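You operate a simulated robot arm through the tools that you are given. There is no shell and no other tool. Be economical: measure what you need, move in short steps, check, and stop when the job is done.

Carry out the task below with a simulated robot arm. There is one attempt and no reset: what you move stays moved.

TASK
Put the motor bay brush on the green cover plate on the wooden-leg table top.
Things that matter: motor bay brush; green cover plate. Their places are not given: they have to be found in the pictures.

It is judged by the outcome, as a careful person would: the job done as asked, and still so three seconds after it is handed in. It fails if anything else is knocked over, pushed out of place, dropped, spilled or broken.

THE ROBOT
A 6-joint arm with a two-finger parallel gripper, fixed in place. Base frame: the origin is at the foot of the arm, x ahead of it, y to its left, z up; the work surface is at about z = 0. Lengths are in m, angles in degrees, forces in N, time in s.
With the tool pointing down near the work surface it reaches from about 0.16 to 0.42 m from the base axis. Its first joint turns from -66.0 to 66.0 degrees. Payload 1.57 kg.
Tool frame: the origin (TCP) lies between the finger pads and is the grasp point; the fingertips stand 0.03 m ahead of it; z points along the fingers, y is the line along which they close. The gripper opens to 0.08 m. The fingers are 0.017 m wide and 0.012 m thick; the gripper's body (0.04 by 0.082 m) begins 0.08 m behind the TCP.
Orientation is that of the tool frame in the base frame, as a unit quaternion [x, y, z, w]. With the fingers straight down and closing along the base's y, the tool's x points along the base's -x, its y along +y and its z along -z.

THE INTERFACE
- The arm moves only by the tool move_arm. Its argument "targets" is a list of rows, each an object of numbers (a shift or turn left out is 0, a gripper value left out holds the last): "x", "y", "z": the shift along the tool's x, y, z in cm; "spin": the turn about the tool's z in degrees. In form: [{"x": .., "y": .., "z": .., "spin": ..}, ...]. A call has 1 to 12 rows; each row shifts and turns the commanded pose from where the row before left it, along the tool's axes as they then stand. "fingers" is the opening, from 0 (shut) to 1 (fully open), set as the call begins (left out, the last holds). A row lasts 0.2 s, in which the tool goes at most 0.05 m and 8.6 degrees; a call with a longer step from one row to the next is refused whole, and so is a gripper value outside its range. A pose out of reach is approached as far as the arm can. The call stops where the force on the tool passes 40 N (or 10 N more than at its start, if that is more) or the arm is blocked; 0.2 s more then pass. The fingers move at their own pace (about 0.153 m/s each) and stop on an object; they squeeze with about 32 N. The grip force told is the motor's: it shows also when the fingers shut on nothing. Time passes only in rows, and 0.2 s behind the last, so rows that do not move let the fingers close. It gives the time, the measured TCP pose, the force on the tool (base axes), the opening and the grip force at its end, in the units of the frame above (readings bear some noise).
- Cameras (640 x 400 px; columns grow to the right, rows downward): "scene" is fixed at [0.0399, -0.3225, 0.4274]; the picture's right is [0.76, -0.65, 0.00], its down [-0.34, -0.40, -0.85] and it looks along [0.55, 0.65, -0.53] (base axes); focal length 296 px, centre (320, 200). "wrist" rides on the gripper at [-0.032, 0, -0.078] in the tool frame; the picture's right is [0.00, -1.00, 0.00], its down [0.97, 0.00, -0.24] and it looks along [0.24, 0.00, 0.97] (tool axes); focal length 218 px, centre (320, 200).
- get_image(camera): a new picture of that camera. No time passes.
- point_at(camera, pixels): for up to 12 pixels [column, row] of the newest picture of that camera ("zoom" is the newest enlarged one), the place [x, y, z] in the base frame of the surface seen there, good to about 0.002 m, but the place of the scene camera against the robot may be out by one fixed shift of up to 0.025 m in any direction. No time passes.
- close_up(camera, box): a new picture of the part [left, top, right, bottom] of that camera's present view, enlarged. No time passes.
- hand_in(): hands the job in; it is judged then, once.

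Work in short steps. Measure before you move; look again where a grasp or a placing could have gone wrong, and mend it. You have 60 turns and 30 pictures in all, those below and enlarged ones among them. Open the gripper and draw the arm clear of the work before you hand the job in, unless the task says otherwise; then end with one line.

The tools are called after "Emit:" by a JSON object that holds its "name" and its "arguments". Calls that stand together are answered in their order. move_arm: Moves the arm, as the interface text tells. Its arguments: {"type":"object","properties":{"targets":{"type":"array"},"fingers":{"type":"number"}},"required":["targets"]} The other tools are called the same way: get_image (camera) takes a picture; point_at (camera, pixels) gives the place of the surface under pixels of a picture; close_up (camera, box) takes an enlarged picture of a part of a camera's view; hand_in () hands the job in.

At the start:

```text
time: 0.0
position: [0.2566, -0.1117, 0.2425]
ee_rot: [0.0, 1.0, 0.0, 0.001]
ft_force: [0.2, 0.2, 0.5]
grip_width: 0.0799
grasp_force: 0.1
```

scene: 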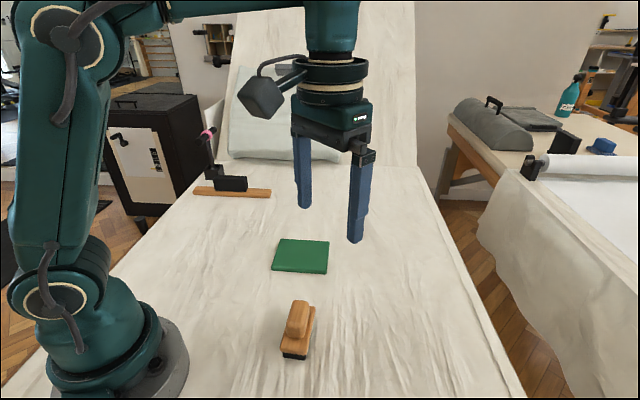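
wrist: 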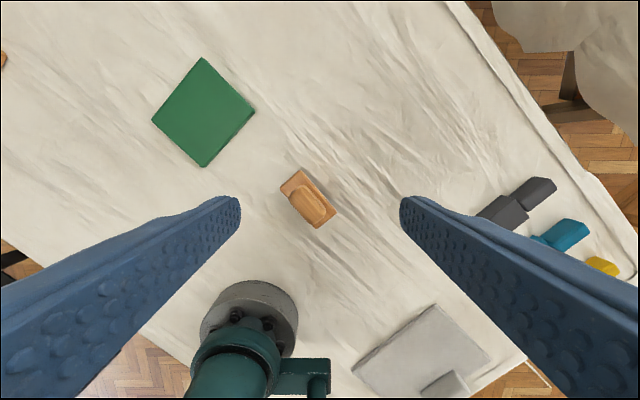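

The brush shows at wrist (308,198) and the green plate at (204,112). I'll measure both and enlarge the brush.

Emit:
{"name": "point_at", "arguments": {"camera": "wrist", "pixels": [[299, 170], [281, 190], [336, 208], [318, 228], [312, 203], [290, 182], [204, 112], [203, 58], [152, 121], [203, 166], [255, 110], [340, 150]]}}

Emit:
{"name": "close_up", "arguments": {"camera": "wrist", "box": [260, 150, 356, 246]}}

Emit:
{"name": "close_up", "arguments": {"camera": "scene", "box": [240, 220, 368, 380]}}

```text
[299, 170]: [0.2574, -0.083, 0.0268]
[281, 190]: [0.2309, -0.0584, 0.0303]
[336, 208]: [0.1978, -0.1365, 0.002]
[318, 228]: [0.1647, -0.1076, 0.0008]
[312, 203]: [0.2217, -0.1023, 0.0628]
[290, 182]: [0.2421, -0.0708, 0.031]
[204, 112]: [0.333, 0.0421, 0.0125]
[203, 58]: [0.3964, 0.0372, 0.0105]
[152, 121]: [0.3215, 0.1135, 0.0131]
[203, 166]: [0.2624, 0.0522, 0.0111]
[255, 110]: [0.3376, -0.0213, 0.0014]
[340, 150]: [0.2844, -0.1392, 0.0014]
```

```text
4.17 times, centred on (308, 198) of wrist
```

zoom: 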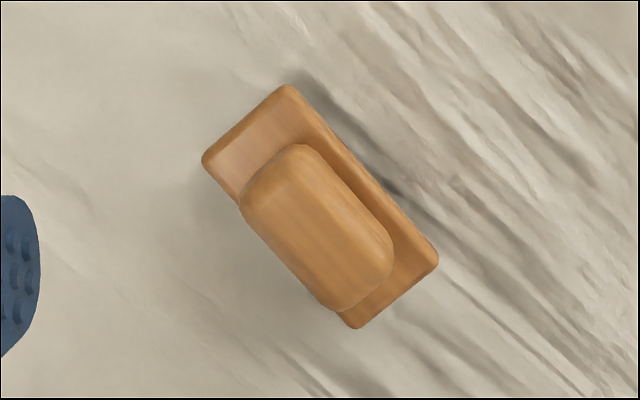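

```text
2.50 times, centred on (304, 300) of scene
```

zoom: 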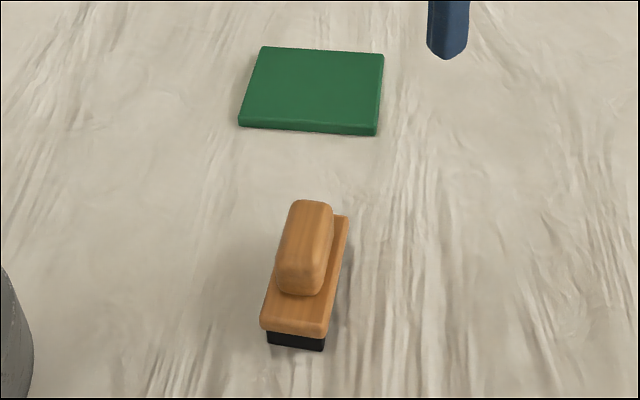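

The brush stands bristles down: its block top is at about z=0.03 and its handle top at about 0.063. I'll measure the handle and block edges more finely.

Emit:
{"name": "point_at", "arguments": {"camera": "wrist", "pixels": [[299, 173], [283, 189], [334, 211], [317, 227], [304, 187], [292, 196], [323, 211], [313, 221], [308, 204], [315, 195], [301, 211], [298, 192]]}}

Emit:
{"name": "close_up", "arguments": {"camera": "wrist", "box": [260, 150, 356, 246]}}

```text
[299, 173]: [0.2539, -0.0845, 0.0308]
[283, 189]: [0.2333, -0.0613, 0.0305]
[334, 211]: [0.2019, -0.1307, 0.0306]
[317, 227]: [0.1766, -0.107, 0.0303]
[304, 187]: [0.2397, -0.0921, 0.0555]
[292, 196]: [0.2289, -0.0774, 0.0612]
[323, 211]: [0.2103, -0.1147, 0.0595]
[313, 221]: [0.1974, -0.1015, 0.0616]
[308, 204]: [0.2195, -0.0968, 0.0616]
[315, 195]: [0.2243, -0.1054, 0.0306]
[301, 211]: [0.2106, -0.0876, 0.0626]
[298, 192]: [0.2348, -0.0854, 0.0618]
```

```text
4.17 times, centred on (308, 198) of wrist
```

zoom: 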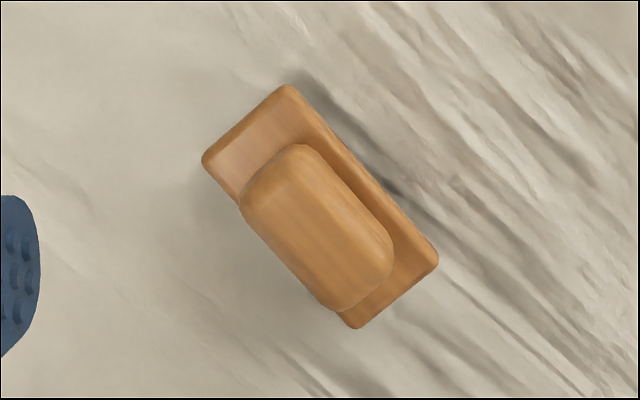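

The block is about 75 × 35 mm, centred at (0.216,-0.096), with its long axis at about 40°. I'll move above it, spin -40.3°, lower part-way and check.

Emit:
{"name": "move_arm", "arguments": {"targets": [{"x": 2.01, "y": 0.79}, {"x": 2.01, "y": 0.79}, {"spin": -8.06}, {"spin": -8.06}, {"spin": -8.06}, {"spin": -8.06}, {"spin": -8.06}, {"z": 3}, {"z": 3}, {"z": 3}, {}], "fingers": 1}}

Emit:
{"name": "get_image", "arguments": {"camera": "wrist"}}

```text
time: 2.4
position: [0.2169, -0.0971, 0.154]
ee_rot: [-0.344, 0.939, 0.001, 0.001]
ft_force: [-0.3, -0.3, 1.0]
grip_width: 0.0802
grasp_force: 0.0
```

```text
24 pictures are left
```

wrist: 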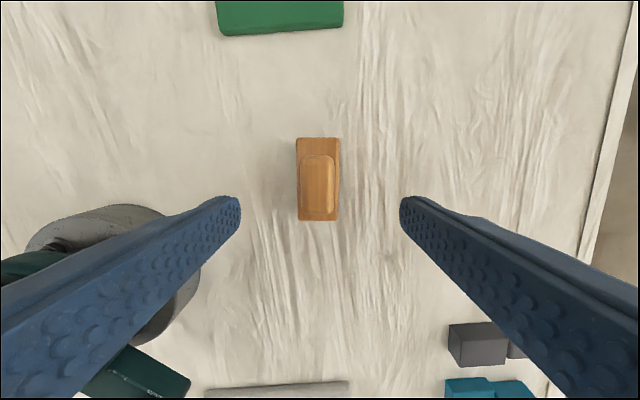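

The brush is centred between the fingers (column about 318) and aligned. I'll lower to z≈0.039 to straddle the block.

Emit:
{"name": "move_arm", "arguments": {"targets": [{"z": 3}, {"z": 3}, {"z": 3}, {"z": 2.5}, {}]}}

Emit:
{"name": "get_image", "arguments": {"camera": "scene"}}

```text
time: 3.6
position: [0.2182, -0.098, 0.0373]
ee_rot: [-0.344, 0.939, 0.0, 0.001]
ft_force: [0.4, 0.4, 0.0]
grip_width: 0.0799
grasp_force: 0.0
```

```text
23 pictures are left
```

scene: 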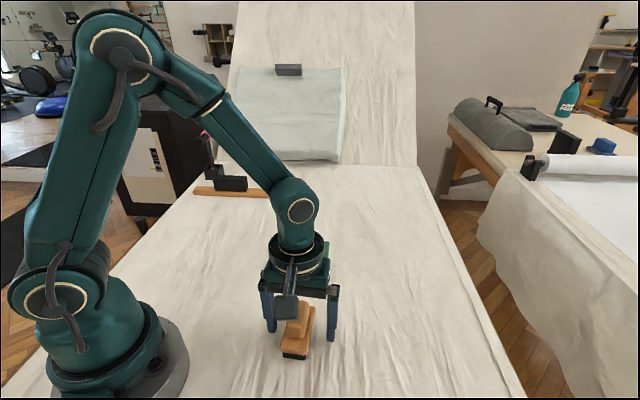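

The fingers straddle the brush with no contact force. Closing, then a small lift.

Emit:
{"name": "move_arm", "arguments": {"targets": [{}, {}, {}, {"z": -1.5}, {"z": -2.5}, {"z": -3}, {}], "fingers": 0}}

Emit:
{"name": "get_image", "arguments": {"camera": "wrist"}}

Emit:
{"name": "get_image", "arguments": {"camera": "scene"}}

```text
time: 5.2
position: [0.2177, -0.0967, 0.1069]
ee_rot: [-0.344, 0.939, 0.0, 0.001]
ft_force: [-0.2, 0.9, -1.0]
grip_width: 0.0392
grasp_force: 32.0
```

```text
22 pictures are left
```

wrist: 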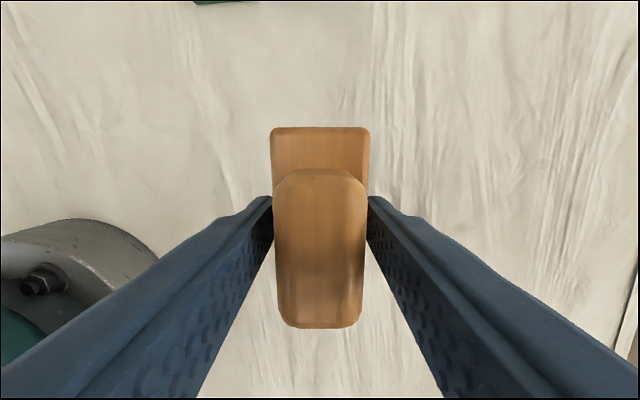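

```text
21 pictures are left
```

scene: 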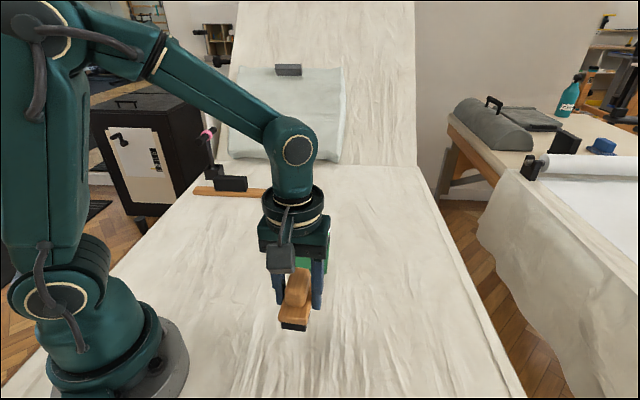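

The grip is firm (39 mm, 32 N) and the brush is level. Next I carry it over the plate centre (0.3295,0.0455) and turn it 86°, so its length lies along the plate's longer side.

Emit:
{"name": "move_arm", "arguments": {"targets": [{"x": -2.955, "y": 0.603}, {"x": -2.955, "y": 0.603}, {"x": -2.955, "y": 0.603}, {"x": -2.955, "y": 0.603}, {"x": -2.955, "y": 0.603}, {"x": -2.955, "y": 0.603}, {}]}}

Emit:
{"name": "move_arm", "arguments": {"targets": [{"spin": 8.55}, {"spin": 8.55}, {"spin": 8.55}, {"spin": 8.55}, {"spin": 8.55}, {"spin": 8.55}, {"spin": 8.55}, {"spin": 8.55}, {"spin": 8.55}, {"spin": 8.55}, {}]}}

Emit:
{"name": "get_image", "arguments": {"camera": "wrist"}}

Emit:
{"name": "get_image", "arguments": {"camera": "scene"}}

```text
time: 6.8
position: [0.3286, 0.0468, 0.1072]
ee_rot: [-0.344, 0.939, 0.001, 0.001]
ft_force: [-0.4, -0.9, -0.8]
grip_width: 0.0389
grasp_force: 32.2
```

```text
time: 9.2
position: [0.3306, 0.0461, 0.1078]
ee_rot: [0.385, 0.923, 0.001, 0.001]
ft_force: [0.3, -0.2, -1.1]
grip_width: 0.0391
grasp_force: 32.1
```

```text
20 pictures are left
```

wrist: 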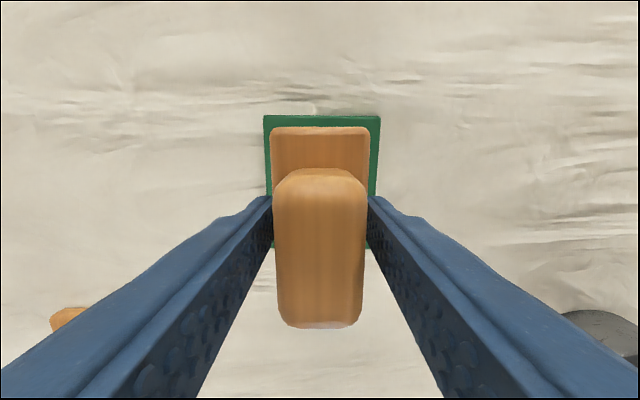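

```text
19 pictures are left
```

scene: 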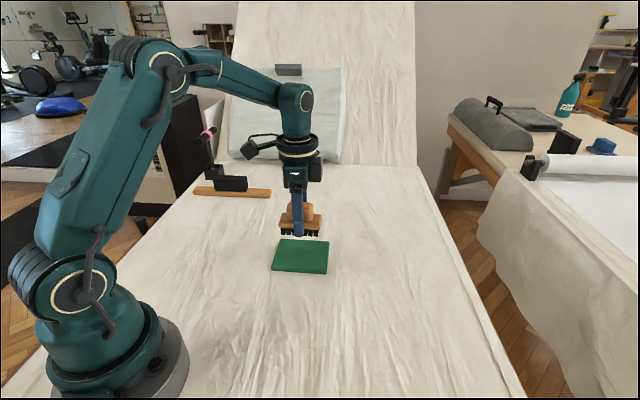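

The plate lies under the brush and is aligned with it. I'll check both centres through the wrist camera: plate corners near (267,118) and (377,119), brush block corners near (274,130) and (366,130).

Emit:
{"name": "point_at", "arguments": {"camera": "wrist", "pixels": [[267, 119], [377, 120], [369, 246], [274, 131], [366, 131], [279, 322], [359, 322], [320, 318]]}}

```text
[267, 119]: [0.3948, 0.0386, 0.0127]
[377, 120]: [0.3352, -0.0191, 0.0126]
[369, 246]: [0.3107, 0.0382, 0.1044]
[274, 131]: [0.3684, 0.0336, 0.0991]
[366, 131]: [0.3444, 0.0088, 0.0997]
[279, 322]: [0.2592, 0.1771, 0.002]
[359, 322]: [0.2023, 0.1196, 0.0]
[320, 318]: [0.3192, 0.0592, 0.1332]
```

The brush centre is about (0.330,0.047) and the plate's is (0.3295,0.0455), so it is centred. The brush bottom is at about 0.069 and the plate top at 0.0127, so I lower about 5.4 cm and then feel for contact.

Emit:
{"name": "move_arm", "arguments": {"targets": [{"z": 2}, {"z": 2}, {"z": 1}, {"z": 0.4}, {}]}}

Emit:
{"name": "close_up", "arguments": {"camera": "scene", "box": [240, 180, 368, 290]}}

```text
time: 10.4
position: [0.3282, 0.0458, 0.0535]
ee_rot: [0.384, 0.923, 0.0, 0.001]
ft_force: [0.9, -0.5, -0.5]
grip_width: 0.0392
grasp_force: 31.6
```

```text
3.64 times, centred on (304, 235) of scene
```

zoom: 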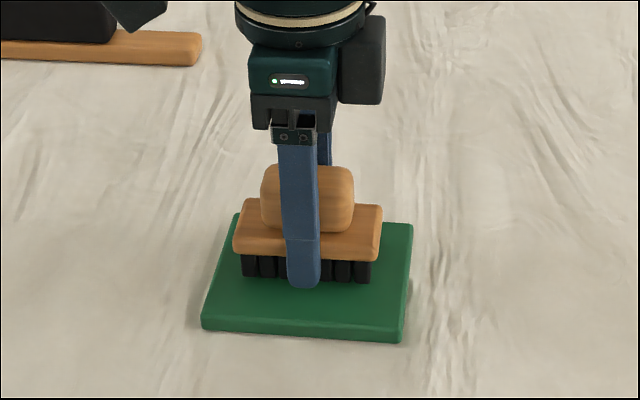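

The brush sits well inside the plate, just above it. Lowering in small steps to contact.

Emit:
{"name": "move_arm", "arguments": {"targets": [{"z": 0.1}, {"z": 0.1}, {}]}}

```text
time: 11.2
position: [0.3283, 0.0466, 0.051]
ee_rot: [0.384, 0.923, 0.001, 0.001]
ft_force: [0.8, -0.1, -0.8]
grip_width: 0.0391
grasp_force: 31.7
```

Emit:
{"name": "move_arm", "arguments": {"targets": [{"z": 0.07}, {"z": 0.07}, {}]}}

```text
time: 12.0
position: [0.3281, 0.0452, 0.0506]
ee_rot: [0.384, 0.923, 0.001, 0.0]
ft_force: [0.3, -0.3, -1.2]
grip_width: 0.0391
grasp_force: 31.3
```

Emit:
{"name": "move_arm", "arguments": {"targets": [{"z": 0.07}, {}]}}

Emit:
{"name": "close_up", "arguments": {"camera": "scene", "box": [260, 215, 344, 280]}}

```text
time: 12.6
position: [0.3286, 0.0458, 0.0487]
ee_rot: [0.384, 0.923, 0.0, 0.001]
ft_force: [-4.8, -3.2, 14.1]
grip_width: 0.0392
grasp_force: 31.4
```

```text
6.15 times, centred on (302, 248) of scene
```

zoom: 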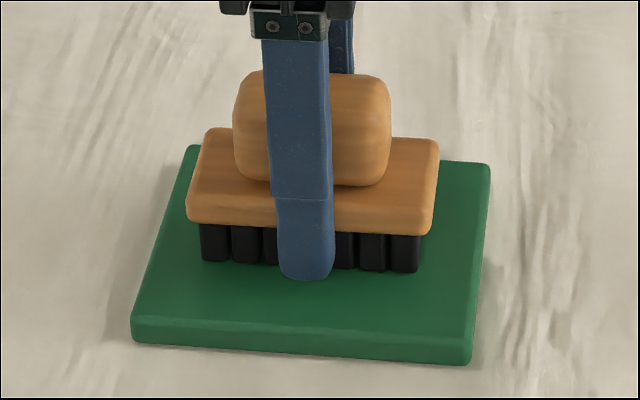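

The 14 N upward force shows the brush rests on the plate. I ease off slightly, open, then rise straight up.

Emit:
{"name": "move_arm", "arguments": {"targets": [{"z": -0.05}, {}]}}

Emit:
{"name": "move_arm", "arguments": {"targets": [{}, {}, {}, {"z": -2}, {"z": -3}, {"z": -4}, {"z": -4}, {}], "fingers": 1}}

Emit:
{"name": "get_image", "arguments": {"camera": "scene"}}

Emit:
{"name": "get_image", "arguments": {"camera": "wrist"}}

```text
time: 13.2
position: [0.3291, 0.0454, 0.0488]
ee_rot: [0.384, 0.923, 0.001, 0.002]
ft_force: [-2.0, -3.5, 9.9]
grip_width: 0.0391
grasp_force: 32.1
```

```text
time: 15.0
position: [0.33, 0.0446, 0.1777]
ee_rot: [0.384, 0.923, 0.001, 0.0]
ft_force: [0.6, -1.1, -0.4]
grip_width: 0.0801
grasp_force: 0.1
```

```text
16 pictures are left
```

scene: 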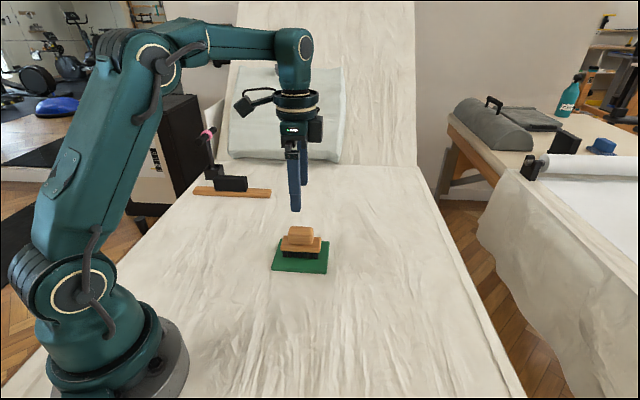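

```text
15 pictures are left
```

wrist: 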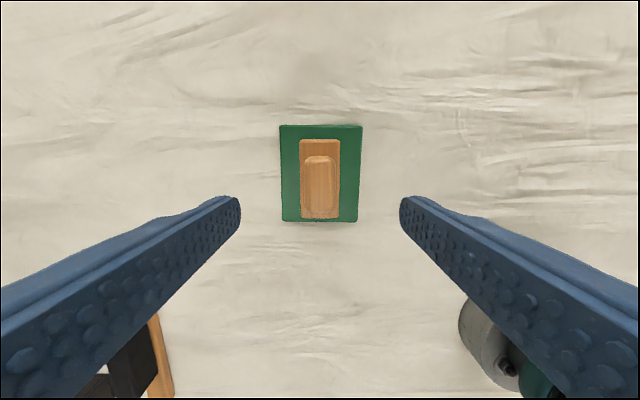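

The brush stands upright and centred on the plate, the plate hasn't moved, and the arm is clear with the gripper open. Handing in.

Emit:
{"name": "hand_in", "arguments": {}}

```text
The job is handed in.
```

The motor bay brush is standing upright in the middle of the green cover plate, the gripper is open and clear above it, and the job is handed in.
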